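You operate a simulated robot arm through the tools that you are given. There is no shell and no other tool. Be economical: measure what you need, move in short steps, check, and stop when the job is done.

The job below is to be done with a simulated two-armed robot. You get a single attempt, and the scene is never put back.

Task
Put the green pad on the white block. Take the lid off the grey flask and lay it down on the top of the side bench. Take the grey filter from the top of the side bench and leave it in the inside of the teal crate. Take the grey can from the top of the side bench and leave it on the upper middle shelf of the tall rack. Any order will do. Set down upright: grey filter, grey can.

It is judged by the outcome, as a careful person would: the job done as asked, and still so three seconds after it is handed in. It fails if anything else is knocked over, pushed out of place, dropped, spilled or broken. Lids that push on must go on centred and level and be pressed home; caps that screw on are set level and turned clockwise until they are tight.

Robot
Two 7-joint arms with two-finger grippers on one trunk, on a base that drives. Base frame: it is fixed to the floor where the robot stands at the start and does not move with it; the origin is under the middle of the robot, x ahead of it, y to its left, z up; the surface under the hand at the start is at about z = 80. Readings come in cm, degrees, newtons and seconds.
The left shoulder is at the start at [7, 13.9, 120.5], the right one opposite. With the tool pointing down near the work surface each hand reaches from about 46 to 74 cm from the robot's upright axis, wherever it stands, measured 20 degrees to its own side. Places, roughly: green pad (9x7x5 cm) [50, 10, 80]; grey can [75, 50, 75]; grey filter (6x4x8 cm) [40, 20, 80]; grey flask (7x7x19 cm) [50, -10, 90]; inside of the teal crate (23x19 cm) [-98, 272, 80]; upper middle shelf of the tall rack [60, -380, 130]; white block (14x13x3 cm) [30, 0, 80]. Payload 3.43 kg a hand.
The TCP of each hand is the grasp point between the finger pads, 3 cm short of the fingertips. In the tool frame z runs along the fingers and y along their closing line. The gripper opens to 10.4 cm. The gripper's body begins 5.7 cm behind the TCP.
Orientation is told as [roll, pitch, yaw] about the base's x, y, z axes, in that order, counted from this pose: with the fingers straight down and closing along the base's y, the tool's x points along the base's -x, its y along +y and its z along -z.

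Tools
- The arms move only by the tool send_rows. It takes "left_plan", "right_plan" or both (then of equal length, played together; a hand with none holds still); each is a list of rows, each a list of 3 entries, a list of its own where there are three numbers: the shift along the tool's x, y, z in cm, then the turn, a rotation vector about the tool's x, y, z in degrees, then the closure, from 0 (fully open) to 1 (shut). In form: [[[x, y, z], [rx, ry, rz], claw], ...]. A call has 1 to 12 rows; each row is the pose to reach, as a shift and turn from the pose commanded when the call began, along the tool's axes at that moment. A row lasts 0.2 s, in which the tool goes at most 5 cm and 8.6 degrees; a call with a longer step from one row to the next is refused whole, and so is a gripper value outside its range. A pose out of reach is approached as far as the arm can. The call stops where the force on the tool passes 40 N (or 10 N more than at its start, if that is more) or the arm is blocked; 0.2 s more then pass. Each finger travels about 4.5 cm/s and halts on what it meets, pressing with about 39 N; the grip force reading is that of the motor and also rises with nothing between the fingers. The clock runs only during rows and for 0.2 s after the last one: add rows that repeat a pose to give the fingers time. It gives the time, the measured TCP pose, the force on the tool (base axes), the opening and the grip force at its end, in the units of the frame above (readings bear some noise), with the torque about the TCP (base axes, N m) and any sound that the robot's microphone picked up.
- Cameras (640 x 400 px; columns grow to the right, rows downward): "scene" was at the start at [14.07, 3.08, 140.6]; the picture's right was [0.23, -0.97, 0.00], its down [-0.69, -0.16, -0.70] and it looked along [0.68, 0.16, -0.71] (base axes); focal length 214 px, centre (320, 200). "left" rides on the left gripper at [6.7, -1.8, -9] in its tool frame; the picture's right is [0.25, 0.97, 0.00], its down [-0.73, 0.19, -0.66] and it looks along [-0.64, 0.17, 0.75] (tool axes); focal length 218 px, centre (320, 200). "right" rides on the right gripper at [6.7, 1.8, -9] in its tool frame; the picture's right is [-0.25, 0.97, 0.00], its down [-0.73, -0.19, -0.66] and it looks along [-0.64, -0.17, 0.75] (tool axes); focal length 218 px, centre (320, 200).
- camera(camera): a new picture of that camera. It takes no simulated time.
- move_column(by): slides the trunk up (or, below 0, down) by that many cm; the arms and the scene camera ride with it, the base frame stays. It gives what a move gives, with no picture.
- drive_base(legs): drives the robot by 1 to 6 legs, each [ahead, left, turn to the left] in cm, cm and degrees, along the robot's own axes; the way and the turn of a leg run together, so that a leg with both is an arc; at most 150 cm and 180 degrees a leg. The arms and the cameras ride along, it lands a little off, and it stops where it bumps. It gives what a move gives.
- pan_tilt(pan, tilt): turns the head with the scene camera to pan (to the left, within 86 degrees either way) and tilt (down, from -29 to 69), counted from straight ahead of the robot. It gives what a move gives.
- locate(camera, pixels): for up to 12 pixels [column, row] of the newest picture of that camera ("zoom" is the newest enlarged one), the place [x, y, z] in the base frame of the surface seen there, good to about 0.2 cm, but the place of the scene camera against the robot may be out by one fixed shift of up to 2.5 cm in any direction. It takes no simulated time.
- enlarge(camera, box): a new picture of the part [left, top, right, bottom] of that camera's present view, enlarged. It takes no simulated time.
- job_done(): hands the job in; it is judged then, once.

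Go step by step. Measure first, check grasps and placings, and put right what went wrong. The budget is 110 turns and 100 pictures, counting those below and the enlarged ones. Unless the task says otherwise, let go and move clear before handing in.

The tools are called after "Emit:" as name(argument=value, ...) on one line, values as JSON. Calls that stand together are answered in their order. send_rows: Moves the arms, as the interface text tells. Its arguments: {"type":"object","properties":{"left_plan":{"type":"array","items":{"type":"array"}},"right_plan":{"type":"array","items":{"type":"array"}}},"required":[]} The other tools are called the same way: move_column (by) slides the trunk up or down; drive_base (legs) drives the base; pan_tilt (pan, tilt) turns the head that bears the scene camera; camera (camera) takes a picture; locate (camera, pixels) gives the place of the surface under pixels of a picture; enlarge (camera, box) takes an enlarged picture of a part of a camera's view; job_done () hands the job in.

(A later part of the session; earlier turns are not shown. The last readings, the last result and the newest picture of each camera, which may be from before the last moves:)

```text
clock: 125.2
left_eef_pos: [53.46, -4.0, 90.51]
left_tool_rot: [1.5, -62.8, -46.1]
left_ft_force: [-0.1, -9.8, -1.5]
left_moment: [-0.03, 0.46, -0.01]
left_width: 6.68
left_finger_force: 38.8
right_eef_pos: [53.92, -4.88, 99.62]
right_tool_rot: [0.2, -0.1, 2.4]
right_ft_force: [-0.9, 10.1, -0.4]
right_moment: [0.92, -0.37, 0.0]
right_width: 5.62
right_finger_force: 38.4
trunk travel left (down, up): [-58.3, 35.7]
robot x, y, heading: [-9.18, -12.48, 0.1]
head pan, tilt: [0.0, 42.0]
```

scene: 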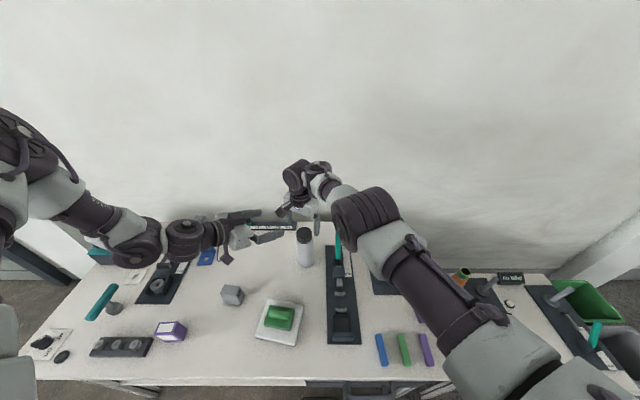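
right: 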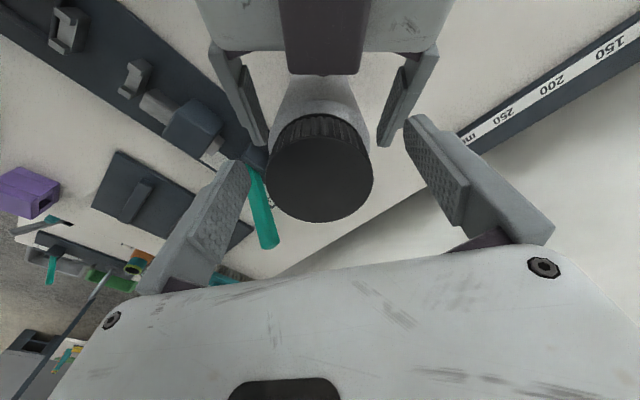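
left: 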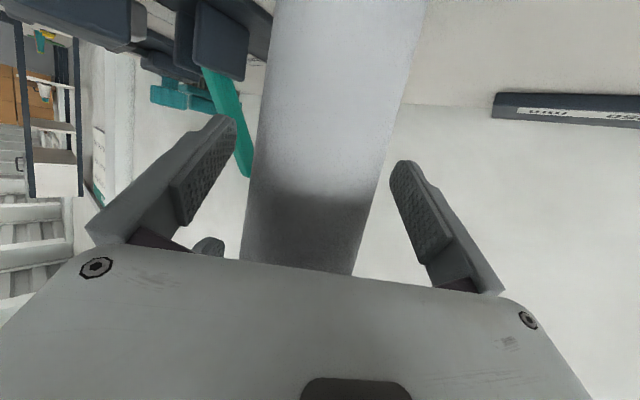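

The cap turned 32° against the held body. I'll continue to about +66°.

Emit:
send_rows(right_plan=[[[0, 0, 0], [0, 0, -8], 1], [[0, 0, 0], [0, 0, -16], 1], [[0, 0, 0], [0, 0, -24], 1], [[0, 0, 0], [0, 0, -32], 1], [[0, 0, 0], [0, 0, -40], 1], [[0, 0, 0], [0, 0, -48], 1], [[0, 0, 0], [0, 0, -56], 1], [[0, 0, 0], [0, 0, -64], 1]])

Emit:
camera(camera="right")

```text
clock: 127.0
left_eef_pos: [53.47, -4.13, 90.47]
left_tool_rot: [1.4, -62.8, -46.2]
left_ft_force: [-16.5, 2.8, 3.5]
left_moment: [-0.54, -0.56, -0.08]
left_width: 6.69
left_finger_force: 38.6
right_eef_pos: [53.9, -5.09, 99.53]
right_tool_rot: [-0.1, -0.1, 66.4]
right_ft_force: [16.8, -3.9, -2.3]
right_moment: [-0.01, -0.83, -0.02]
right_width: 5.6
right_finger_force: 40.0
trunk travel left (down, up): [-58.3, 35.7]
robot x, y, heading: [-8.69, -12.36, 0.4]
head pan, tilt: [0.0, 42.0]
```

```text
27 pictures are left
```

right: 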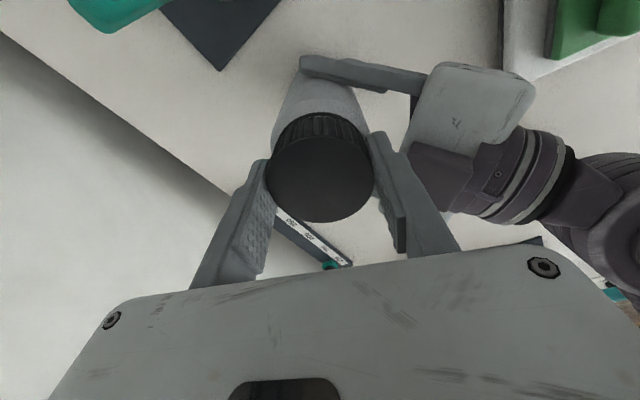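

96° turned. I'll test with a small 0.5 cm pull upward.

Emit:
send_rows(right_plan=[[[0, 0, -0.25], [0, 0, 0], 1], [[0, 0, -0.5], [0, 0, 0], 1], [[0, 0, -0.5], [0, 0, 0], 1]])

```text
clock: 127.8
left_eef_pos: [53.54, -4.1, 90.44]
left_tool_rot: [1.4, -63.0, -46.3]
left_ft_force: [-19.2, 8.6, 16.6]
left_moment: [-0.07, -1.34, -0.06]
left_width: 6.65
left_finger_force: 39.6
right_eef_pos: [53.91, -4.95, 99.9]
right_tool_rot: [0.0, -0.1, 66.2]
right_ft_force: [20.1, -9.6, -19.1]
right_moment: [-0.96, -0.61, -0.06]
right_width: 5.63
right_finger_force: 38.5
trunk travel left (down, up): [-58.3, 35.7]
robot x, y, heading: [-9.25, -12.26, -0.1]
head pan, tilt: [0.0, 42.0]
```

It's still threaded (19 N of pull). I'll release, rewind the right wrist and take another stroke.

Emit:
send_rows(right_plan=[[[0, 0, 0.3], [0, 0, 0], 1], [[0, 0, 0.3], [0, 0, 0], 0], [[0, 0, 0.3], [0, 0, 0], 0], [[0, 0, 0.3], [0, 0, 0], 0], [[0, 0, 0.3], [0, 0, 8.5], 0], [[0, 0, 0.3], [0, 0, 17], 0], [[0, 0, 0.3], [0, 0, 25.5], 0], [[0, 0, 0.3], [0, 0, 34], 0], [[0, 0, 0.3], [0, 0, 42.5], 0], [[0, 0, 0.3], [0, 0, 51], 0], [[0, 0, 0.3], [0, 0, 59.5], 0], [[0, 0, 0.3], [0, 0, 68], 0]])

Emit:
send_rows(right_plan=[[[0, 0, 0], [0, 0, 8.5], 0], [[0, 0, 0], [0, 0, 17], 0], [[0, 0, 0], [0, 0, 25.5], 0], [[0, 0, 0], [0, 0, 34], 0], [[0, 0, 0], [0, 0, 34], 1], [[0, 0, 0], [0, 0, 34], 1], [[0, 0, 0], [0, 0, 34], 1], [[0, 0, 0], [0, 0, 34], 1], [[0, 0, 0], [0, 0, 34], 1], [[0, 0, 0], [0, 0, 25.5], 1], [[0, 0, 0], [0, 0, 17], 1], [[0, 0, 0], [0, 0, 8.5], 1]])

Emit:
send_rows(right_plan=[[[0, 0, 0], [0, 0, -8.5], 1], [[0, 0, 0], [0, 0, -17], 1], [[0, 0, 0], [0, 0, -25.5], 1], [[0, 0, 0], [0, 0, -34], 1], [[0, 0, 0], [0, 0, -42.5], 1], [[0, 0, 0], [0, 0, -51], 1], [[0, 0, 0], [0, 0, -59.5], 1], [[0, 0, 0], [0, 0, -68], 1], [[0, 0, 0], [0, 0, -76.5], 1]])

Emit:
send_rows(right_plan=[[[0, 0, -0.25], [0, 0, 0], 1], [[0, 0, -0.5], [0, 0, 0], 1], [[0, 0, -0.5], [0, 0, 0], 1]])

```text
clock: 129.1
left_eef_pos: [53.36, -3.72, 90.29]
left_tool_rot: [1.0, -62.6, -45.2]
left_ft_force: [-21.5, 8.7, 6.5]
left_moment: [-1.14, -1.01, 0.09]
left_width: 6.69
left_finger_force: 39.2
right_eef_pos: [54.05, -5.55, 100.11]
right_tool_rot: [-0.6, 0.2, 57.3]
right_ft_force: [20.0, -10.9, 4.4]
right_moment: [-0.17, -0.39, -0.32]
right_width: 9.0
right_finger_force: 0.1
trunk travel left (down, up): [-58.3, 35.7]
robot x, y, heading: [-8.63, -12.59, 0.2]
head pan, tilt: [0.0, 42.0]
stopped in row 6 (right hand): the force on the tool passed its limit at 41 N (the readings are from after the stop); the commanded pose is now the measured one
```

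```text
clock: 131.7
left_eef_pos: [53.53, -3.96, 90.36]
left_tool_rot: [1.1, -62.7, -45.4]
left_ft_force: [-13.4, -26.6, 9.7]
left_moment: [0.93, -0.66, -0.32]
left_width: 6.75
left_finger_force: 38.6
right_eef_pos: [54.05, -5.25, 99.89]
right_tool_rot: [-0.3, -0.1, 49.3]
right_ft_force: [12.4, 26.3, -8.7]
right_moment: [1.19, -0.47, -0.03]
right_width: 5.68
right_finger_force: 38.8
trunk travel left (down, up): [-58.3, 35.7]
robot x, y, heading: [-8.75, -12.25, 0.2]
head pan, tilt: [0.0, 42.0]
```

```text
clock: 133.7
left_eef_pos: [53.21, -3.88, 90.24]
left_tool_rot: [1.2, -62.5, -45.5]
left_ft_force: [-28.6, -14.4, 11.4]
left_moment: [-0.18, -1.33, -0.31]
left_width: 6.79
left_finger_force: 38.7
right_eef_pos: [53.96, -5.26, 99.98]
right_tool_rot: [-0.2, 0.4, 125.7]
right_ft_force: [31.9, 11.7, 4.3]
right_moment: [0.33, -1.95, -0.18]
right_width: 5.65
right_finger_force: 39.3
trunk travel left (down, up): [-58.3, 35.7]
robot x, y, heading: [-8.64, -12.17, 0.1]
head pan, tilt: [0.0, 42.0]
```

```text
clock: 134.5
left_eef_pos: [53.35, -3.81, 90.3]
left_tool_rot: [1.1, -62.7, -45.4]
left_ft_force: [-25.9, -15.2, 14.9]
left_moment: [0.43, -1.17, -0.38]
left_width: 6.79
left_finger_force: 38.8
right_eef_pos: [54.03, -5.36, 100.22]
right_tool_rot: [0.0, 0.2, 125.8]
right_ft_force: [24.8, 15.1, -16.0]
right_moment: [0.78, -1.29, -0.04]
right_width: 5.67
right_finger_force: 38.4
trunk travel left (down, up): [-58.3, 35.7]
robot x, y, heading: [-9.18, -12.54, 0.4]
head pan, tilt: [0.0, 42.0]
```

The previous stop came from the right finger opening into the left palm. The yaw has room up to +126°, though, and about 198° is now unscrewed. I'll open only slightly (about 6.9 cm) and rewind from here.

Emit:
send_rows(right_plan=[[[0, 0, 0.25], [0, 0, 0], 1], [[0, 0, 0.25], [0, 0, 0], 0.34], [[0, 0, 0.25], [0, 0, 0], 0.34], [[0, 0, 0.25], [0, 0, 8.5], 0.34], [[0, 0, 0.25], [0, 0, 17], 0.34], [[0, 0, 0.25], [0, 0, 25.5], 0.34], [[0, 0, 0.25], [0, 0, 34], 0.34], [[0, 0, 0.25], [0, 0, 42.5], 0.34], [[0, 0, 0.25], [0, 0, 51], 0.34], [[0, 0, 0.25], [0, 0, 59.5], 0.34], [[0, 0, 0.25], [0, 0, 68], 0.34], [[0, 0, 0.25], [0, 0, 76.5], 0.34]])

Emit:
send_rows(right_plan=[[[0, 0, 0], [0, 0, 8.5], 0.34], [[0, 0, 0], [0, 0, 17], 0.34], [[0, 0, 0], [0, 0, 25.5], 0.34], [[0, 0, 0], [0, 0, 34], 0.34], [[0, 0, 0], [0, 0, 42.5], 0.34], [[0, 0, 0], [0, 0, 51], 0.34], [[0, 0, 0], [0, 0, 59.5], 0.34], [[0, 0, 0], [0, 0, 68], 0.34], [[0, 0, 0], [0, 0, 76.5], 0.34], [[0, 0, 0], [0, 0, 80], 0.34]])

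Emit:
camera(camera="right")

```text
clock: 137.1
left_eef_pos: [53.52, -3.69, 90.11]
left_tool_rot: [1.3, -62.4, -45.3]
left_ft_force: [0.0, -0.2, -0.9]
left_moment: [0.05, 0.07, -0.01]
left_width: 6.73
left_finger_force: 39.2
right_eef_pos: [54.06, -5.42, 100.08]
right_tool_rot: [-0.4, 0.2, 49.0]
right_ft_force: [-0.2, 0.5, -0.2]
right_moment: [-0.06, 0.03, 0.01]
right_width: 6.86
right_finger_force: 0.0
trunk travel left (down, up): [-58.3, 35.7]
robot x, y, heading: [-8.97, -12.83, 0.3]
head pan, tilt: [0.0, 42.0]
```

```text
clock: 139.3
left_eef_pos: [53.43, -3.69, 90.24]
left_tool_rot: [1.2, -62.6, -45.4]
left_ft_force: [-1.0, -3.6, -2.7]
left_moment: [0.26, -0.02, -0.05]
left_width: 6.73
left_finger_force: 38.9
right_eef_pos: [53.87, -5.34, 100.17]
right_tool_rot: [-0.3, -0.2, -30.8]
right_ft_force: [0.3, 2.9, 0.3]
right_moment: [0.07, -0.02, 0.05]
right_width: 7.04
right_finger_force: 1.7
trunk travel left (down, up): [-58.3, 35.7]
robot x, y, heading: [-9.06, -12.4, -0.0]
head pan, tilt: [0.0, 42.0]
```

```text
26 pictures are left
```

right: 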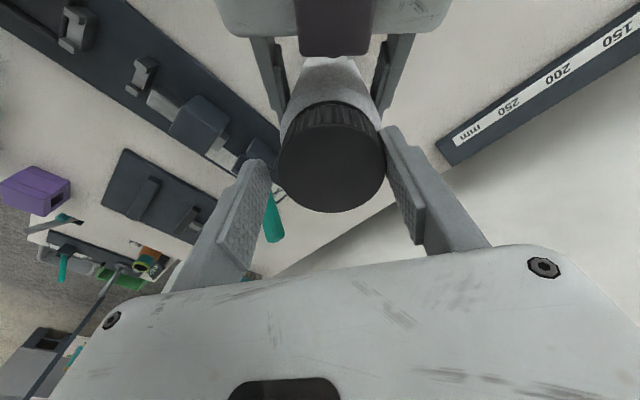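

The cap sits about 0.6 cm to the right finger's side. I'll trim that, close and turn 150° CCW.

Emit:
send_rows(right_plan=[[[0, 0.6, 0], [0, 0, 0], 0.34], [[0, 0.6, 0], [0, 0, 0], 1], [[0, 0.6, 0], [0, 0, 0], 1], [[0, 0.6, 0], [0, 0, 0], 1], [[0, 0.6, 0], [0, 0, -8.5], 1], [[0, 0.6, 0], [0, 0, -17], 1], [[0, 0.6, 0], [0, 0, -25.5], 1], [[0, 0.6, 0], [0, 0, -34], 1], [[0, 0.6, 0], [0, 0, -42.5], 1], [[0, 0.6, 0], [0, 0, -51], 1], [[0, 0.6, 0], [0, 0, -59.5], 1], [[0, 0.6, 0], [0, 0, -68], 1]])

Emit:
send_rows(right_plan=[[[0, 0, 0], [0, 0, -8.5], 1], [[0, 0, 0], [0, 0, -17], 1], [[0, 0, 0], [0, 0, -25.5], 1], [[0, 0, 0], [0, 0, -34], 1], [[0, 0, 0], [0, 0, -42.5], 1], [[0, 0, 0], [0, 0, -51], 1], [[0, 0, 0], [0, 0, -59.5], 1], [[0, 0, 0], [0, 0, -68], 1], [[0, 0, 0], [0, 0, -76.5], 1], [[0, 0, 0], [0, 0, -85], 1]])

Emit:
send_rows(right_plan=[[[0, 0, -0.25], [0, 0, 0], 1], [[0, 0, -0.5], [0, 0, 0], 1], [[0, 0, -0.5], [0, 0, 0], 1]])

```text
clock: 141.9
left_eef_pos: [53.52, -3.76, 90.16]
left_tool_rot: [1.3, -62.4, -45.4]
left_ft_force: [-12.8, -20.4, -4.0]
left_moment: [1.1, -0.53, -0.26]
left_width: 6.72
left_finger_force: 38.7
right_eef_pos: [54.33, -4.66, 100.11]
right_tool_rot: [-0.3, -0.1, 37.3]
right_ft_force: [12.6, 21.5, 1.1]
right_moment: [0.95, -0.59, -0.07]
right_width: 5.62
right_finger_force: 39.1
trunk travel left (down, up): [-58.3, 35.7]
robot x, y, heading: [-8.83, -12.19, 0.0]
head pan, tilt: [0.0, 42.0]
```

```text
clock: 144.1
left_eef_pos: [53.55, -3.78, 90.23]
left_tool_rot: [1.3, -62.5, -45.4]
left_ft_force: [-5.3, -16.0, 0.2]
left_moment: [1.01, -0.46, -0.05]
left_width: 6.73
left_finger_force: 39.1
right_eef_pos: [54.39, -4.76, 100.09]
right_tool_rot: [0.0, 0.4, 122.3]
right_ft_force: [6.8, 15.6, -0.4]
right_moment: [0.47, -0.18, -0.11]
right_width: 5.61
right_finger_force: 39.4
trunk travel left (down, up): [-58.3, 35.7]
robot x, y, heading: [-8.91, -12.28, 0.2]
head pan, tilt: [0.0, 42.0]
```

```text
clock: 144.9
left_eef_pos: [53.64, -3.68, 90.13]
left_tool_rot: [1.4, -62.5, -45.4]
left_ft_force: [0.9, -7.7, 1.6]
left_moment: [0.6, -0.09, -0.09]
left_width: 6.73
left_finger_force: 39.3
right_eef_pos: [54.4, -4.76, 100.48]
right_tool_rot: [0.2, 0.4, 122.2]
right_ft_force: [-0.8, 7.5, -4.1]
right_moment: [0.15, 0.03, 0.03]
right_width: 5.6
right_finger_force: 38.9
trunk travel left (down, up): [-58.3, 35.7]
robot x, y, heading: [-8.83, -12.21, 0.2]
head pan, tilt: [0.0, 42.0]
```

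The pull force is now only 4 N, so the cap seems free. I'll lift it 4 cm and look.

Emit:
send_rows(right_plan=[[[0, 0, -1], [0, 0, 0], 1], [[0, 0, -2.5], [0, 0, 0], 1], [[0, 0, -4], [0, 0, 0], 1], [[0, 0, -4], [0, 0, 0], 1]])

Emit:
camera(camera="left")

Emit:
camera(camera="right")

```text
clock: 145.9
left_eef_pos: [53.5, -3.64, 90.2]
left_tool_rot: [1.4, -62.5, -45.5]
left_ft_force: [0.5, 1.4, 3.3]
left_moment: [-0.02, -0.17, 0.05]
left_width: 6.74
left_finger_force: 39.4
right_eef_pos: [54.29, -4.88, 104.72]
right_tool_rot: [0.0, 0.4, 122.2]
right_ft_force: [0.3, -0.5, -0.8]
right_moment: [0.01, 0.02, 0.01]
right_width: 5.59
right_finger_force: 39.3
trunk travel left (down, up): [-58.3, 35.7]
robot x, y, heading: [-8.56, -12.48, -0.1]
head pan, tilt: [0.0, 42.0]
```

```text
25 pictures are left
```

left: 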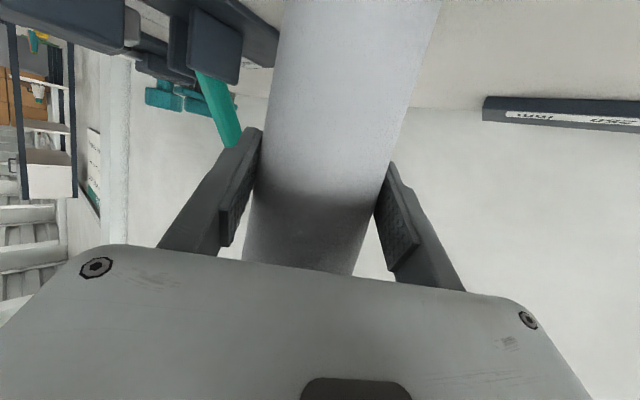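

```text
24 pictures are left
```

right: 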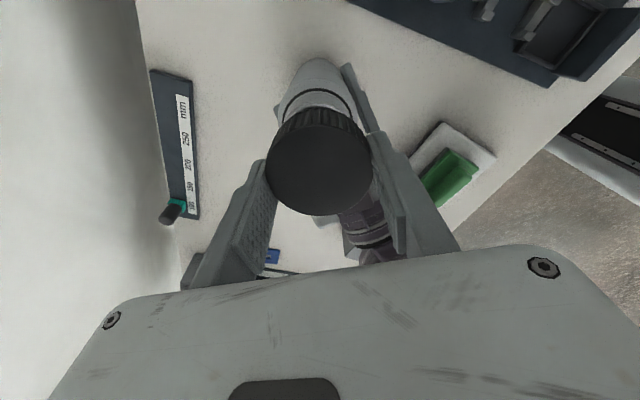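

The lid is off, and the ring of the flask's mouth is visible at (318,95). I'll open the left hand and back it out along its fingers, while the right keeps the lid.

Emit:
send_rows(left_plan=[[[0, 0, 0], [0, 0, 0], 0], [[0, 0, 0], [0, 0, 0], 0], [[0, 0, 0], [0, 0, 0], 0], [[0, 0, -1], [0, 0, 0], 0], [[0, 0, -3], [0, 0, 0], 0], [[0, 0, -6], [0, 0, 0], 0], [[0, 0, -9], [0, 0, 0], 0], [[0, 0, -12], [0, 0, 0], 0], [[0, 0, -15], [0, 0, 0], 0], [[0, 0, -15], [0, 0, 0], 0]])

Emit:
camera(camera="scene")

```text
clock: 148.1
left_eef_pos: [44.08, 5.42, 96.94]
left_tool_rot: [1.4, -62.5, -45.5]
left_ft_force: [-0.2, 0.2, -0.1]
left_moment: [-0.02, -0.01, 0.01]
left_width: 10.4
left_finger_force: 0.1
right_eef_pos: [54.31, -5.19, 104.72]
right_tool_rot: [0.1, 0.2, 122.2]
right_ft_force: [0.8, -0.8, 0.1]
right_moment: [0.0, -0.01, -0.01]
right_width: 5.62
right_finger_force: 39.1
trunk travel left (down, up): [-58.3, 35.7]
robot x, y, heading: [-8.49, -12.63, 0.1]
head pan, tilt: [0.0, 42.0]
```

```text
23 pictures are left
```

scene: 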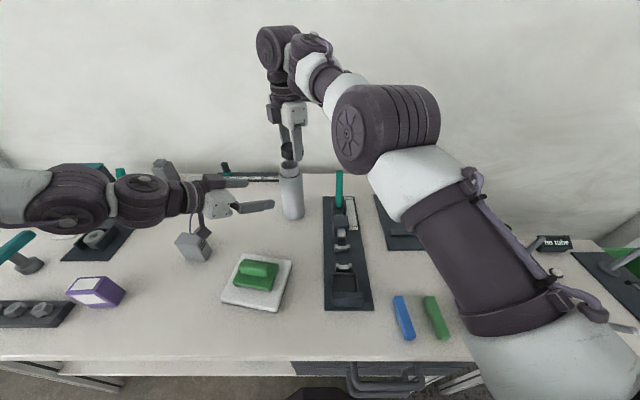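

The flask stands upright without its lid. I'll raise the trunk 20 cm to free both hands and drive 15 cm left, so the lid comes over the pad's old empty spot.

Emit:
move_column(by=20)

Emit:
drive_base(legs=[[0, 15, 0]])

Emit:
send_rows(right_plan=[[[0, 0, 3.5], [0, 0, 8], 1], [[0, 0, 7], [0, 0, 16], 1], [[0, 0, 10.5], [0, 0, 24], 1], [[0, 0, 14], [0, 0, 32], 1], [[0, 0, 17.5], [0, 0, 40], 1], [[0, 0, 21], [0, 0, 48], 1], [[0, 0, 24.5], [0, 0, 56], 1], [[0, 0, 28], [0, 0, 64], 1], [[0, 0, 31.5], [0, 0, 72], 1], [[0, 0, 35], [0, 0, 80], 1], [[0, 0, 38.5], [0, 0, 88], 1], [[0, 0, 38.5], [0, 0, 88], 1]])

Emit:
camera(camera="right")

```text
clock: 150.2
left_eef_pos: [44.01, 5.55, 117.13]
left_tool_rot: [1.4, -62.6, -45.3]
left_ft_force: [0.2, 0.6, -0.1]
left_moment: [0.0, 0.04, -0.03]
left_width: 10.38
left_finger_force: 0.0
right_eef_pos: [54.42, -5.07, 124.61]
right_tool_rot: [0.1, 0.4, 122.2]
right_ft_force: [-0.1, 0.0, 0.4]
right_moment: [0.01, 0.02, 0.01]
right_width: 5.61
right_finger_force: 39.1
trunk travel left (down, up): [-78.3, 15.7]
robot x, y, heading: [-9.01, -12.51, 0.0]
head pan, tilt: [0.0, 42.0]
```

```text
clock: 151.6
left_eef_pos: [44.0, 20.11, 117.17]
left_tool_rot: [1.6, -62.5, -45.6]
left_ft_force: [-0.6, 0.3, 0.6]
left_moment: [0.0, -0.03, -0.01]
left_width: 10.41
left_finger_force: 0.1
right_eef_pos: [54.38, 9.57, 124.7]
right_tool_rot: [-0.1, 0.2, 122.0]
right_ft_force: [-0.4, 0.3, -0.5]
right_moment: [0.04, -0.02, -0.02]
right_width: 5.58
right_finger_force: 38.6
trunk travel left (down, up): [-78.3, 15.7]
robot x, y, heading: [-8.94, 2.71, 0.1]
head pan, tilt: [0.0, 42.0]
```

```text
clock: 154.2
left_eef_pos: [44.02, 20.27, 117.02]
left_tool_rot: [1.4, -62.5, -45.5]
left_ft_force: [-0.2, -0.3, -0.1]
left_moment: [-0.01, 0.03, 0.0]
left_width: 10.41
left_finger_force: 0.1
right_eef_pos: [53.08, 9.27, 86.55]
right_tool_rot: [-0.4, 0.1, 34.2]
right_ft_force: [0.3, -0.8, 0.4]
right_moment: [0.01, 0.02, 0.01]
right_width: 5.6
right_finger_force: 39.3
right hand out of reach, approached as far as the arm can: row 11, 12
trunk travel left (down, up): [-78.3, 15.7]
robot x, y, heading: [-9.06, 2.25, 0.2]
head pan, tilt: [0.0, 42.0]
```

```text
22 pictures are left
```

right: 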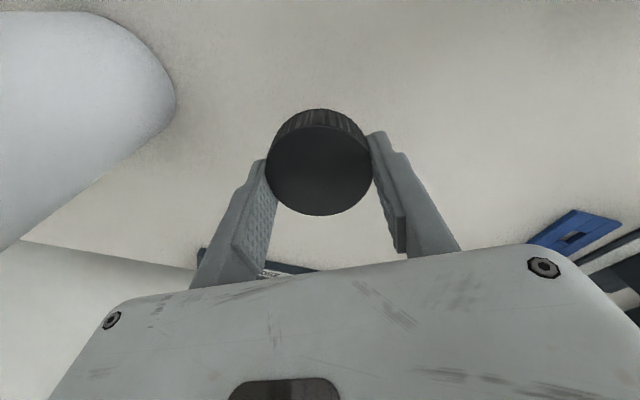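

The spot is clear. The lid is a few cm above the bench, so I'll lower it with the trunk in steps and watch the force.

Emit:
move_column(by=-2.9)

Emit:
move_column(by=-0.3)

Emit:
move_column(by=-0.2)

```text
clock: 154.9
left_eef_pos: [43.93, 20.17, 114.18]
left_tool_rot: [1.5, -62.6, -45.5]
left_ft_force: [0.0, 0.4, -0.1]
left_moment: [-0.01, 0.0, 0.02]
left_width: 10.41
left_finger_force: 0.1
right_eef_pos: [53.02, 9.36, 83.81]
right_tool_rot: [-0.5, 0.1, 34.2]
right_ft_force: [-0.3, 0.6, 0.1]
right_moment: [0.0, 0.05, 0.0]
right_width: 5.6
right_finger_force: 38.7
trunk travel left (down, up): [-75.4, 18.6]
robot x, y, heading: [-8.82, 2.48, 0.1]
head pan, tilt: [0.0, 42.0]
```

```text
clock: 155.5
left_eef_pos: [44.1, 20.38, 113.88]
left_tool_rot: [1.4, -62.5, -45.4]
left_ft_force: [0.5, -0.8, -0.3]
left_moment: [-0.01, -0.01, 0.01]
left_width: 10.41
left_finger_force: 0.0
right_eef_pos: [53.22, 9.25, 83.48]
right_tool_rot: [-0.5, 0.1, 34.1]
right_ft_force: [0.2, -0.9, 0.1]
right_moment: [-0.04, 0.01, 0.0]
right_width: 5.61
right_finger_force: 39.4
trunk travel left (down, up): [-75.1, 18.9]
robot x, y, heading: [-9.18, 2.74, -0.1]
head pan, tilt: [0.0, 42.0]
```

```text
clock: 156.0
left_eef_pos: [43.99, 20.27, 113.64]
left_tool_rot: [1.4, -62.5, -45.5]
left_ft_force: [-0.3, 1.0, 0.0]
left_moment: [0.03, -0.02, 0.02]
left_width: 10.38
left_finger_force: 0.2
right_eef_pos: [53.17, 9.19, 83.2]
right_tool_rot: [-0.4, 0.1, 34.0]
right_ft_force: [-0.2, 0.8, 0.1]
right_moment: [0.0, 0.01, 0.01]
right_width: 5.61
right_finger_force: 39.2
trunk travel left (down, up): [-74.9, 19.1]
robot x, y, heading: [-8.91, 2.49, -0.1]
head pan, tilt: [0.0, 42.0]
```

Emit:
move_column(by=-0.2)

Emit:
move_column(by=-0.15)

Emit:
enlarge(camera="right", box=[230, 80, 410, 230])

```text
clock: 156.5
left_eef_pos: [43.96, 20.34, 113.55]
left_tool_rot: [1.5, -62.6, -45.5]
left_ft_force: [0.0, -0.3, -0.2]
left_moment: [0.01, 0.0, -0.01]
left_width: 10.4
left_finger_force: 0.0
right_eef_pos: [53.26, 9.24, 83.04]
right_tool_rot: [-0.4, 0.0, 34.1]
right_ft_force: [-1.3, -1.0, 2.8]
right_moment: [0.07, 0.06, 0.04]
right_width: 5.58
right_finger_force: 39.2
trunk travel left (down, up): [-74.7, 19.3]
robot x, y, heading: [-8.92, 2.33, 0.2]
head pan, tilt: [0.0, 42.0]
```

```text
clock: 157.0
left_eef_pos: [43.82, 20.14, 113.47]
left_tool_rot: [1.5, -62.6, -45.6]
left_ft_force: [0.1, -0.3, 0.0]
left_moment: [0.0, -0.01, -0.01]
left_width: 10.38
left_finger_force: 0.0
right_eef_pos: [53.17, 9.32, 83.06]
right_tool_rot: [-0.3, -0.1, 34.1]
right_ft_force: [-1.0, -0.4, 10.9]
right_moment: [0.26, 0.3, 0.07]
right_width: 5.58
right_finger_force: 38.5
trunk travel left (down, up): [-74.6, 19.4]
robot x, y, heading: [-8.88, 2.6, 0.3]
head pan, tilt: [0.0, 42.0]
```

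```text
2.67 times, centred on (320, 155) of right
```

zoom: 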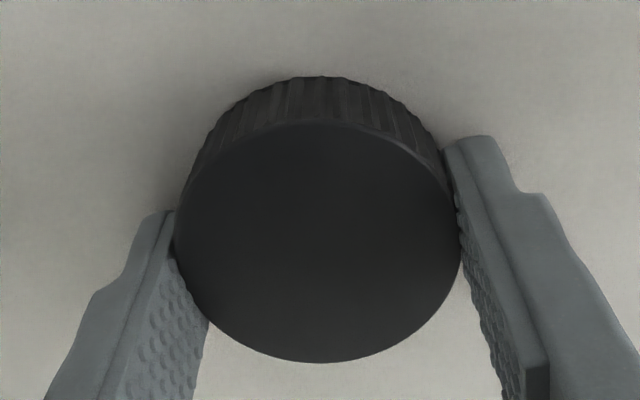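

Contact at 10.9 N with the lid flat. I'll release, raise the trunk, and drive so the right hand comes over the filter, turning the wrist to about -6°.

Emit:
send_rows(right_plan=[[[0, 0, 0], [0, 0, 0], 0], [[0, 0, 0], [0, 0, 0], 0], [[0, 0, 0], [0, 0, 0], 0], [[0, 0, 0], [0, 0, 0], 0]])

Emit:
move_column(by=17)

Emit:
drive_base(legs=[[-15.5, 0, 0], [0, 11.1, 0]])

Emit:
send_rows(right_plan=[[[0, 0, 0], [0, 0, 8], 0], [[0, 0, 0], [0, 0, 16], 0], [[0, 0, 0], [0, 0, 24], 0], [[0, 0, 0], [0, 0, 32], 0], [[0, 0, 0], [0, 0, 40], 0], [[0, 0, 0], [0, 0, 40], 0]])

Emit:
camera(camera="right")

```text
clock: 157.7
left_eef_pos: [43.77, 19.84, 113.57]
left_tool_rot: [1.8, -62.4, -46.1]
left_ft_force: [0.6, 0.4, -0.1]
left_moment: [0.01, 0.07, -0.01]
left_width: 10.39
left_finger_force: 0.0
right_eef_pos: [53.98, 8.42, 83.78]
right_tool_rot: [-1.0, -0.9, 33.3]
right_ft_force: [5.7, -13.5, 25.7]
right_moment: [0.36, 0.68, 0.28]
right_width: 9.02
right_finger_force: 0.1
trunk travel left (down, up): [-74.6, 19.4]
robot x, y, heading: [-8.9, 2.64, -0.1]
head pan, tilt: [0.0, 42.0]
stopped in row 3 (right hand): the force on the tool passed its limit at 43 N (the readings are from after the stop); the commanded pose is now the measured one
```

```text
clock: 159.6
left_eef_pos: [43.91, 20.21, 130.31]
left_tool_rot: [1.5, -62.5, -45.6]
left_ft_force: [0.5, 0.5, -0.5]
left_moment: [0.0, 0.02, 0.01]
left_width: 10.41
left_finger_force: 0.1
right_eef_pos: [53.84, 8.86, 100.32]
right_tool_rot: [-0.7, -0.3, 33.7]
right_ft_force: [-0.1, -0.5, -0.5]
right_moment: [0.04, 0.05, 0.0]
right_width: 10.41
right_finger_force: 0.1
trunk travel left (down, up): [-91.6, 2.4]
robot x, y, heading: [-8.47, 2.24, 0.1]
head pan, tilt: [0.0, 42.0]
```

```text
clock: 161.8
left_eef_pos: [28.65, 30.12, 130.52]
left_tool_rot: [1.8, -62.4, -46.2]
left_ft_force: [0.7, 0.3, -0.9]
left_moment: [0.04, 0.01, 0.0]
left_width: 10.4
left_finger_force: 0.0
right_eef_pos: [38.4, 18.94, 100.36]
right_tool_rot: [-0.6, -0.4, 33.4]
right_ft_force: [0.8, -0.7, -0.5]
right_moment: [0.01, -0.01, 0.04]
right_width: 10.39
right_finger_force: 0.1
trunk travel left (down, up): [-91.6, 2.4]
robot x, y, heading: [-24.11, 13.38, -0.0]
head pan, tilt: [0.0, 42.0]
```

```text
clock: 163.2
left_eef_pos: [28.67, 30.61, 130.3]
left_tool_rot: [1.3, -62.5, -45.9]
left_ft_force: [0.5, 0.1, 0.3]
left_moment: [0.0, 0.03, -0.01]
left_width: 10.38
left_finger_force: 0.1
right_eef_pos: [38.48, 18.98, 100.25]
right_tool_rot: [-0.5, -0.9, -6.8]
right_ft_force: [-0.7, 0.4, 0.4]
right_moment: [0.0, -0.03, 0.03]
right_width: 10.39
right_finger_force: 0.1
trunk travel left (down, up): [-91.6, 2.4]
robot x, y, heading: [-24.34, 13.2, -0.1]
head pan, tilt: [0.0, 42.0]
```

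```text
20 pictures are left
```

right: 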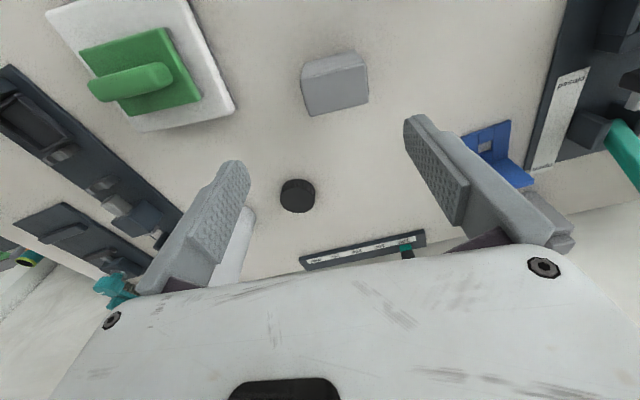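

The lid lies flat at (298,195) and the flask stands. I'll measure the filter's top corners.

Emit:
locate(camera="right", pixels=[[306, 72], [360, 62], [311, 108], [366, 94], [337, 85], [298, 195]])

```text
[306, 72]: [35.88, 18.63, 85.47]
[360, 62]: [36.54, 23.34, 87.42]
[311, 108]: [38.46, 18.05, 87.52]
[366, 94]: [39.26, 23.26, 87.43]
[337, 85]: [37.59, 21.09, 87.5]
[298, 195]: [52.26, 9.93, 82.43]
```

Filter centre is [37.7, 20.6]. I'll align and level the hand, lower the trunk to TCP ≈84.7 and close.

Emit:
send_rows(right_plan=[[[0.5, 0.8, 0], [-0.5, 0.9, 0], 0], [[0.98, 1.5, 0], [-0.5, 0.9, 0], 0], [[0.98, 1.5, 0], [-0.5, 0.9, 0], 0]])

Emit:
move_column(by=-10)

Emit:
camera(camera="right")

```text
clock: 164.0
left_eef_pos: [28.59, 30.5, 130.2]
left_tool_rot: [1.4, -62.5, -45.9]
left_ft_force: [-0.4, 0.3, 1.0]
left_moment: [0.0, -0.01, -0.03]
left_width: 10.39
left_finger_force: 0.2
right_eef_pos: [37.29, 20.82, 100.14]
right_tool_rot: [0.0, 0.2, -6.6]
right_ft_force: [0.2, 0.4, 0.2]
right_moment: [-0.01, 0.01, 0.02]
right_width: 10.4
right_finger_force: 0.0
right hand out of reach, approached as far as the arm can: row 2, 3
trunk travel left (down, up): [-91.6, 2.4]
robot x, y, heading: [-24.15, 13.28, -0.3]
head pan, tilt: [0.0, 42.0]
```

```text
clock: 165.3
left_eef_pos: [28.69, 30.63, 120.32]
left_tool_rot: [1.4, -62.6, -45.9]
left_ft_force: [-0.7, 0.0, 0.0]
left_moment: [-0.02, -0.01, -0.04]
left_width: 10.39
left_finger_force: 0.0
right_eef_pos: [37.32, 20.77, 90.19]
right_tool_rot: [0.1, 0.2, -6.6]
right_ft_force: [-0.1, -0.1, 0.3]
right_moment: [-0.03, 0.03, -0.01]
right_width: 10.38
right_finger_force: 0.0
trunk travel left (down, up): [-81.6, 12.4]
robot x, y, heading: [-24.4, 13.35, -0.3]
head pan, tilt: [0.0, 42.0]
```

```text
19 pictures are left
```

right: 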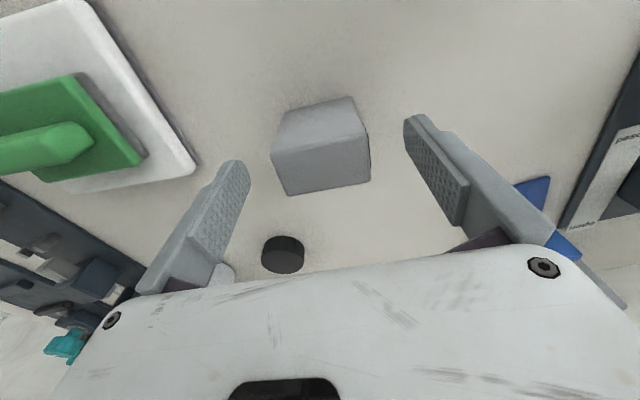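

Centred. I'll lower 5.5 cm more, close and lift.

Emit:
move_column(by=-5.5)

Emit:
send_rows(right_plan=[[[0, 0, 0], [0, 0, 0], 1], [[0, 0, 0], [0, 0, 0], 1], [[0, 0, 0], [0, 0, 0], 1], [[0, 0, 0], [0, 0, 0], 1], [[0, 0, 0], [0, 0, 0], 1]])

Emit:
move_column(by=17)

Emit:
pan_tilt(pan=80, tilt=30)

Emit:
camera(camera="scene")

```text
clock: 166.2
left_eef_pos: [28.54, 30.6, 114.81]
left_tool_rot: [1.4, -62.5, -46.0]
left_ft_force: [0.8, -0.4, -0.3]
left_moment: [-0.02, 0.01, 0.01]
left_width: 10.4
left_finger_force: 0.0
right_eef_pos: [37.19, 20.77, 84.75]
right_tool_rot: [0.2, 0.2, -6.5]
right_ft_force: [0.6, -0.3, 0.2]
right_moment: [-0.02, -0.01, -0.02]
right_width: 10.4
right_finger_force: 0.2
trunk travel left (down, up): [-76.1, 17.9]
robot x, y, heading: [-24.36, 13.13, -0.2]
head pan, tilt: [0.0, 42.0]
```

```text
clock: 167.4
left_eef_pos: [28.66, 30.6, 114.83]
left_tool_rot: [1.4, -62.5, -45.9]
left_ft_force: [-0.9, 0.0, 0.1]
left_moment: [-0.04, 0.02, 0.02]
left_width: 10.39
left_finger_force: 0.1
right_eef_pos: [37.37, 20.76, 84.67]
right_tool_rot: [0.1, 0.2, -6.6]
right_ft_force: [-0.3, -0.2, -0.7]
right_moment: [-0.06, -0.04, 0.0]
right_width: 5.92
right_finger_force: 39.0
trunk travel left (down, up): [-76.1, 17.9]
robot x, y, heading: [-24.41, 13.03, -0.6]
head pan, tilt: [0.0, 42.0]
```

```text
clock: 169.4
left_eef_pos: [28.73, 30.62, 131.8]
left_tool_rot: [1.4, -62.5, -46.0]
left_ft_force: [0.4, 0.0, 0.4]
left_moment: [0.02, -0.01, 0.01]
left_width: 10.4
left_finger_force: 0.0
right_eef_pos: [37.38, 20.76, 101.61]
right_tool_rot: [0.1, 0.2, -6.6]
right_ft_force: [0.1, 0.2, -1.4]
right_moment: [0.03, 0.04, -0.02]
right_width: 5.92
right_finger_force: 38.7
trunk travel left (down, up): [-93.1, 0.9]
robot x, y, heading: [-24.4, 13.14, -0.0]
head pan, tilt: [0.0, 42.0]
```

```text
clock: 170.9
left_eef_pos: [28.69, 30.63, 131.81]
left_tool_rot: [1.5, -62.5, -45.9]
left_ft_force: [0.6, -0.6, -0.1]
left_moment: [0.03, -0.02, -0.02]
left_width: 10.41
left_finger_force: 0.1
right_eef_pos: [37.25, 20.8, 101.68]
right_tool_rot: [0.2, 0.2, -6.7]
right_ft_force: [0.1, 0.3, -1.5]
right_moment: [-0.01, 0.01, 0.05]
right_width: 5.91
right_finger_force: 39.0
trunk travel left (down, up): [-93.1, 0.9]
robot x, y, heading: [-24.15, 13.32, -0.1]
head pan, tilt: [80.0, 30.0]
```

```text
18 pictures are left
```

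scene: 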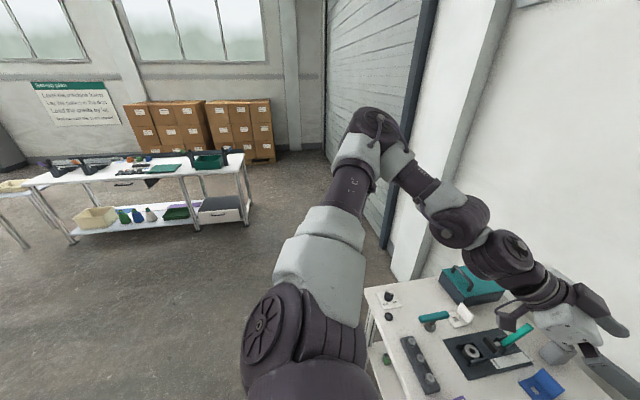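

The filter is held (5.92 cm). The teal crate stands on the far bench at (210,160). I'll back off, turn to face it and drive most of the way.

Emit:
drive_base(legs=[[-30, 0, 0], [0, 0, 90], [0, 36, 0], [130, 0, 0]])

Emit:
pan_tilt(pan=0, tilt=30)

Emit:
camera(camera="scene")

```text
clock: 184.9
left_eef_pos: [-106.8, 198.16, 131.87]
left_tool_rot: [1.5, -62.4, 43.4]
left_ft_force: [0.2, -0.4, 0.2]
left_moment: [0.0, -0.02, -0.02]
left_width: 10.41
left_finger_force: 0.1
right_eef_pos: [-96.77, 206.83, 101.7]
right_tool_rot: [0.1, 0.2, 82.8]
right_ft_force: [-0.3, -0.1, -1.5]
right_moment: [-0.03, 0.02, 0.02]
right_width: 5.88
right_finger_force: 39.3
trunk travel left (down, up): [-93.1, 0.9]
robot x, y, heading: [-90.17, 144.72, 89.2]
head pan, tilt: [80.0, 30.0]
```

```text
clock: 186.5
left_eef_pos: [-106.7, 198.27, 131.8]
left_tool_rot: [1.4, -62.4, 43.5]
left_ft_force: [0.0, -0.3, -0.5]
left_moment: [0.03, 0.0, 0.0]
left_width: 10.4
left_finger_force: 0.0
right_eef_pos: [-96.78, 206.87, 101.55]
right_tool_rot: [0.2, 0.3, 82.9]
right_ft_force: [-0.2, -1.3, -0.3]
right_moment: [-0.01, -0.02, 0.04]
right_width: 5.92
right_finger_force: 39.0
trunk travel left (down, up): [-93.1, 0.9]
robot x, y, heading: [-90.02, 145.74, 89.4]
head pan, tilt: [0.0, 30.0]
```

```text
17 pictures are left
```

scene: 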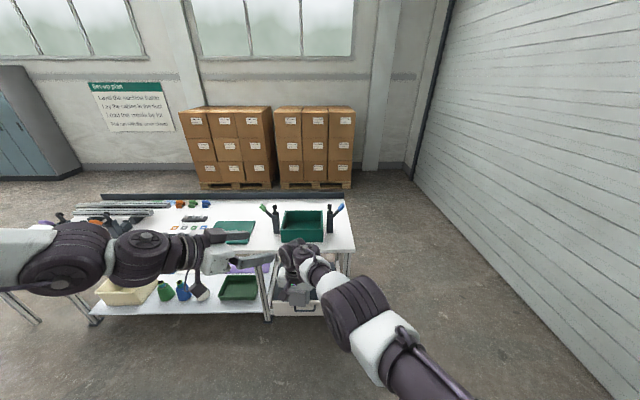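

The crate is straight ahead at (302,225). I'll measure its rim, its floor and its neighbours.

Emit:
locate(camera="scene", pixels=[[283, 212], [325, 212], [280, 240], [325, 238], [302, 228], [302, 215], [274, 207], [335, 206], [302, 250], [235, 232]])

Emit:
enlarge(camera="scene", box=[240, 190, 360, 265])

```text
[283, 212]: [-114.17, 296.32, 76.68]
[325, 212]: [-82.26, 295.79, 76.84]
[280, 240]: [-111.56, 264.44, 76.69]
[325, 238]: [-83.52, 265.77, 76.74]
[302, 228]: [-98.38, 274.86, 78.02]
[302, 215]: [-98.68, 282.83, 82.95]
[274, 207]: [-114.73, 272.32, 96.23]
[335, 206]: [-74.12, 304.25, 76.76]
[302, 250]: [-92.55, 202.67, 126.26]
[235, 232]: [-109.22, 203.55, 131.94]
```

```text
5.33 times, centred on (300, 228) of scene
```

zoom: 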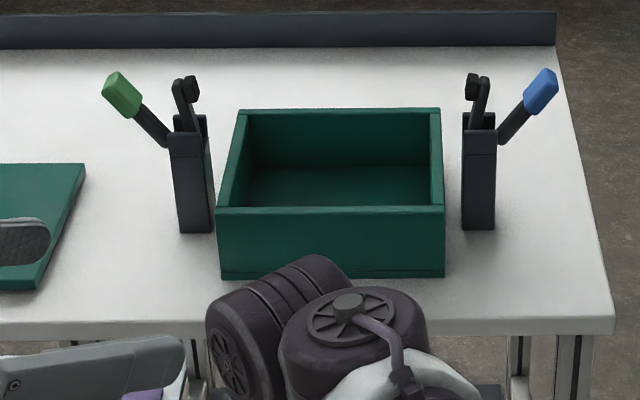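

Emit:
locate(camera="zoom", pixels=[[240, 112], [437, 112], [225, 210], [437, 210], [330, 210], [340, 185], [340, 110], [190, 140], [480, 140], [540, 85], [122, 90], [520, 325]])

```text
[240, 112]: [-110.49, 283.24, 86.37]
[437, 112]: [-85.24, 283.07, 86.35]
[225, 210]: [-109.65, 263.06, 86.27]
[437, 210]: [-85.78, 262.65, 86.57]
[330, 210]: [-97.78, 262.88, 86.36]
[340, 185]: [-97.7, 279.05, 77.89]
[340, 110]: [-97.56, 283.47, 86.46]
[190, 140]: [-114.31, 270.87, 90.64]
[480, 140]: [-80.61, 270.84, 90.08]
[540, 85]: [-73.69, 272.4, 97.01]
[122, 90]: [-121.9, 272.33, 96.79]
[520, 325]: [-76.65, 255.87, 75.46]
```

Crate centre is about [-97.3, 272.3], its rim is at about 87.7 and its floor at about 79.2. I'll drive ahead 65.4 cm so the filter hangs over the crate (filter bottom at 97), then look.

Emit:
drive_base(legs=[[65.4, 1.0, 0]])

Emit:
camera(camera="right")

```text
clock: 190.1
left_eef_pos: [-105.74, 262.45, 131.89]
left_tool_rot: [1.5, -62.5, 42.5]
left_ft_force: [0.5, 0.3, -0.1]
left_moment: [-0.01, 0.01, 0.0]
left_width: 10.39
left_finger_force: 0.0
right_eef_pos: [-95.65, 270.89, 101.73]
right_tool_rot: [0.2, 0.1, 82.0]
right_ft_force: [0.5, -0.3, -1.3]
right_moment: [0.0, 0.01, 0.01]
right_width: 5.91
right_finger_force: 39.0
trunk travel left (down, up): [-93.1, 0.9]
robot x, y, heading: [-89.15, 209.1, 88.6]
head pan, tilt: [0.0, 30.0]
```

```text
15 pictures are left
```

right: 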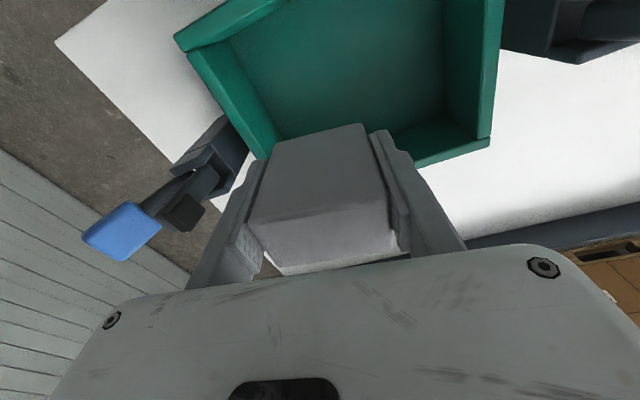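

Emit:
locate(camera="right", pixels=[[180, 40], [265, 152], [486, 142], [497, 20], [350, 60], [250, 110], [455, 110], [440, 152], [315, 160]])

```text
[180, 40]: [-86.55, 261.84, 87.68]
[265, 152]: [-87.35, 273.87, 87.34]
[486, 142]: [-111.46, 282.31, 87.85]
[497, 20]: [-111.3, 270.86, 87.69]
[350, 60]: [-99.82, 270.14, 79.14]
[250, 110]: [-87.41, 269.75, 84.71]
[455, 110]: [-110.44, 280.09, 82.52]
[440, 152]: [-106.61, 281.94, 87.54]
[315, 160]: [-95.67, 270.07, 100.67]
```

The crate spans x -111.4…-86.4 and y 261.8…283, with its floor at 79.1. I'll shift 3.2 cm left and 1.2 cm ahead, then lower with the trunk.

Emit:
drive_base(legs=[[1.2, 3.2, 0]])

Emit:
move_column(by=-13)

Emit:
camera(camera="right")

```text
clock: 190.9
left_eef_pos: [-107.93, 263.6, 132.15]
left_tool_rot: [2.2, -62.4, 41.9]
left_ft_force: [1.1, 0.9, 0.0]
left_moment: [0.0, 0.05, 0.08]
left_width: 10.38
left_finger_force: 0.0
right_eef_pos: [-98.06, 271.93, 101.68]
right_tool_rot: [0.5, 0.1, 81.9]
right_ft_force: [0.1, 0.3, -0.5]
right_moment: [-0.01, 0.06, 0.0]
right_width: 5.91
right_finger_force: 38.4
trunk travel left (down, up): [-93.1, 0.9]
robot x, y, heading: [-92.51, 210.37, 88.3]
head pan, tilt: [0.0, 30.0]
```

```text
clock: 192.5
left_eef_pos: [-108.73, 263.92, 118.96]
left_tool_rot: [1.4, -62.6, 42.6]
left_ft_force: [-1.4, 0.1, 0.8]
left_moment: [0.02, 0.01, -0.01]
left_width: 10.4
left_finger_force: 0.1
right_eef_pos: [-98.64, 272.33, 88.61]
right_tool_rot: [0.1, 0.2, 81.9]
right_ft_force: [0.4, -0.5, -1.6]
right_moment: [0.01, -0.01, 0.02]
right_width: 5.89
right_finger_force: 38.9
trunk travel left (down, up): [-80.1, 13.9]
robot x, y, heading: [-92.49, 210.68, 88.3]
head pan, tilt: [0.0, 30.0]
```

```text
14 pictures are left
```

right: 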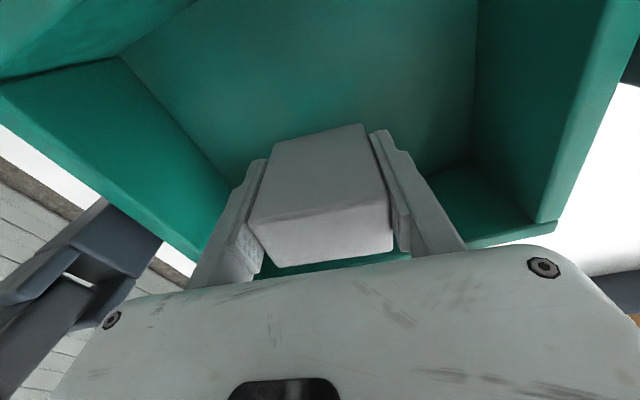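

The filter is inside the crate walls with room all round. I'll lower it to the floor in steps.

Emit:
move_column(by=-4.2)

Emit:
move_column(by=-0.3)

Emit:
move_column(by=-0.2)

Emit:
move_column(by=-0.15)

```text
clock: 193.3
left_eef_pos: [-108.66, 263.88, 114.75]
left_tool_rot: [1.6, -62.5, 42.4]
left_ft_force: [-0.9, 0.0, -0.9]
left_moment: [0.0, 0.04, 0.02]
left_width: 10.41
left_finger_force: 0.1
right_eef_pos: [-98.6, 272.39, 84.43]
right_tool_rot: [0.2, 0.2, 81.9]
right_ft_force: [0.0, 0.1, -0.9]
right_moment: [0.02, 0.0, 0.02]
right_width: 5.9
right_finger_force: 38.8
trunk travel left (down, up): [-75.9, 18.1]
robot x, y, heading: [-92.9, 210.27, 88.5]
head pan, tilt: [0.0, 30.0]
```

```text
clock: 193.9
left_eef_pos: [-108.76, 264.01, 114.42]
left_tool_rot: [1.4, -62.5, 42.6]
left_ft_force: [-0.7, 0.0, -0.4]
left_moment: [-0.03, 0.01, 0.02]
left_width: 10.4
left_finger_force: 0.2
right_eef_pos: [-98.55, 272.4, 84.02]
right_tool_rot: [0.1, 0.2, 81.9]
right_ft_force: [0.5, 0.2, -1.3]
right_moment: [-0.02, -0.03, 0.0]
right_width: 5.88
right_finger_force: 39.1
trunk travel left (down, up): [-75.6, 18.4]
robot x, y, heading: [-92.25, 210.38, 88.6]
head pan, tilt: [0.0, 30.0]
```

```text
clock: 194.4
left_eef_pos: [-108.72, 263.9, 114.1]
left_tool_rot: [1.4, -62.5, 42.6]
left_ft_force: [-0.7, -0.7, -0.3]
left_moment: [-0.02, 0.02, 0.01]
left_width: 10.4
left_finger_force: 0.0
right_eef_pos: [-98.62, 272.31, 83.93]
right_tool_rot: [0.0, 0.2, 81.9]
right_ft_force: [-0.3, -0.5, -0.8]
right_moment: [-0.02, 0.0, -0.01]
right_width: 5.92
right_finger_force: 39.1
trunk travel left (down, up): [-75.4, 18.6]
robot x, y, heading: [-92.6, 210.61, 88.4]
head pan, tilt: [0.0, 30.0]
```

```text
clock: 194.9
left_eef_pos: [-108.77, 263.84, 113.95]
left_tool_rot: [1.5, -62.5, 42.5]
left_ft_force: [0.4, 0.1, -0.5]
left_moment: [0.04, -0.01, -0.02]
left_width: 10.38
left_finger_force: 0.1
right_eef_pos: [-98.69, 272.33, 83.8]
right_tool_rot: [0.1, 0.1, 81.9]
right_ft_force: [0.6, -0.1, 1.8]
right_moment: [-0.03, -0.13, -0.05]
right_width: 5.89
right_finger_force: 38.1
trunk travel left (down, up): [-75.2, 18.8]
robot x, y, heading: [-92.55, 210.32, 88.3]
head pan, tilt: [0.0, 30.0]
```

It's touching (the force turned positive). I'll release, rise and check.

Emit:
move_column(by=-0.08)

Emit:
send_rows(right_plan=[[[0, 0, 0], [0, 0, 0], 0], [[0, 0, 0], [0, 0, 0], 0], [[0, 0, 0], [0, 0, 0], 0], [[0, 0, 0], [0, 0, 0], 0]])

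Emit:
move_column(by=18)

Emit:
camera(camera="right")

```text
clock: 195.4
left_eef_pos: [-108.69, 263.85, 114.0]
left_tool_rot: [1.4, -62.5, 42.5]
left_ft_force: [-0.2, 0.7, 0.3]
left_moment: [0.03, 0.0, 0.03]
left_width: 10.4
left_finger_force: 0.1
right_eef_pos: [-98.63, 272.35, 83.82]
right_tool_rot: [0.1, 0.0, 81.9]
right_ft_force: [0.9, 0.5, 8.3]
right_moment: [-0.07, -0.29, -0.01]
right_width: 5.91
right_finger_force: 39.3
trunk travel left (down, up): [-75.1, 18.9]
robot x, y, heading: [-92.89, 210.57, 88.2]
head pan, tilt: [0.0, 30.0]
```

```text
clock: 196.4
left_eef_pos: [-108.74, 263.94, 113.95]
left_tool_rot: [1.3, -62.5, 42.6]
left_ft_force: [-1.0, 0.5, 0.1]
left_moment: [0.0, 0.01, 0.03]
left_width: 10.41
left_finger_force: 0.1
right_eef_pos: [-98.7, 272.35, 83.6]
right_tool_rot: [0.2, 0.2, 81.9]
right_ft_force: [-0.5, -0.4, 0.1]
right_moment: [-0.01, -0.03, 0.01]
right_width: 10.39
right_finger_force: 0.0
trunk travel left (down, up): [-75.1, 18.9]
robot x, y, heading: [-92.83, 210.56, 88.2]
head pan, tilt: [0.0, 30.0]
```

```text
clock: 198.4
left_eef_pos: [-108.71, 264.0, 132.01]
left_tool_rot: [1.3, -62.5, 42.6]
left_ft_force: [1.1, 0.1, -0.1]
left_moment: [-0.04, 0.02, 0.04]
left_width: 10.4
left_finger_force: 0.0
right_eef_pos: [-98.59, 272.27, 101.69]
right_tool_rot: [0.1, 0.2, 81.9]
right_ft_force: [0.0, 0.1, 0.1]
right_moment: [-0.02, 0.01, 0.01]
right_width: 10.41
right_finger_force: 0.1
trunk travel left (down, up): [-93.1, 0.9]
robot x, y, heading: [-92.86, 210.17, 88.3]
head pan, tilt: [0.0, 30.0]
```

```text
13 pictures are left
```

right: 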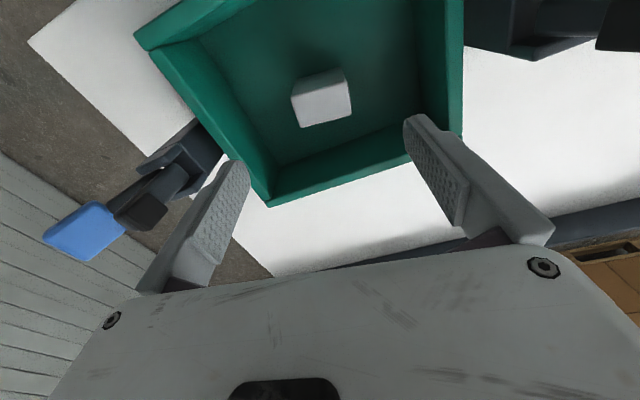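

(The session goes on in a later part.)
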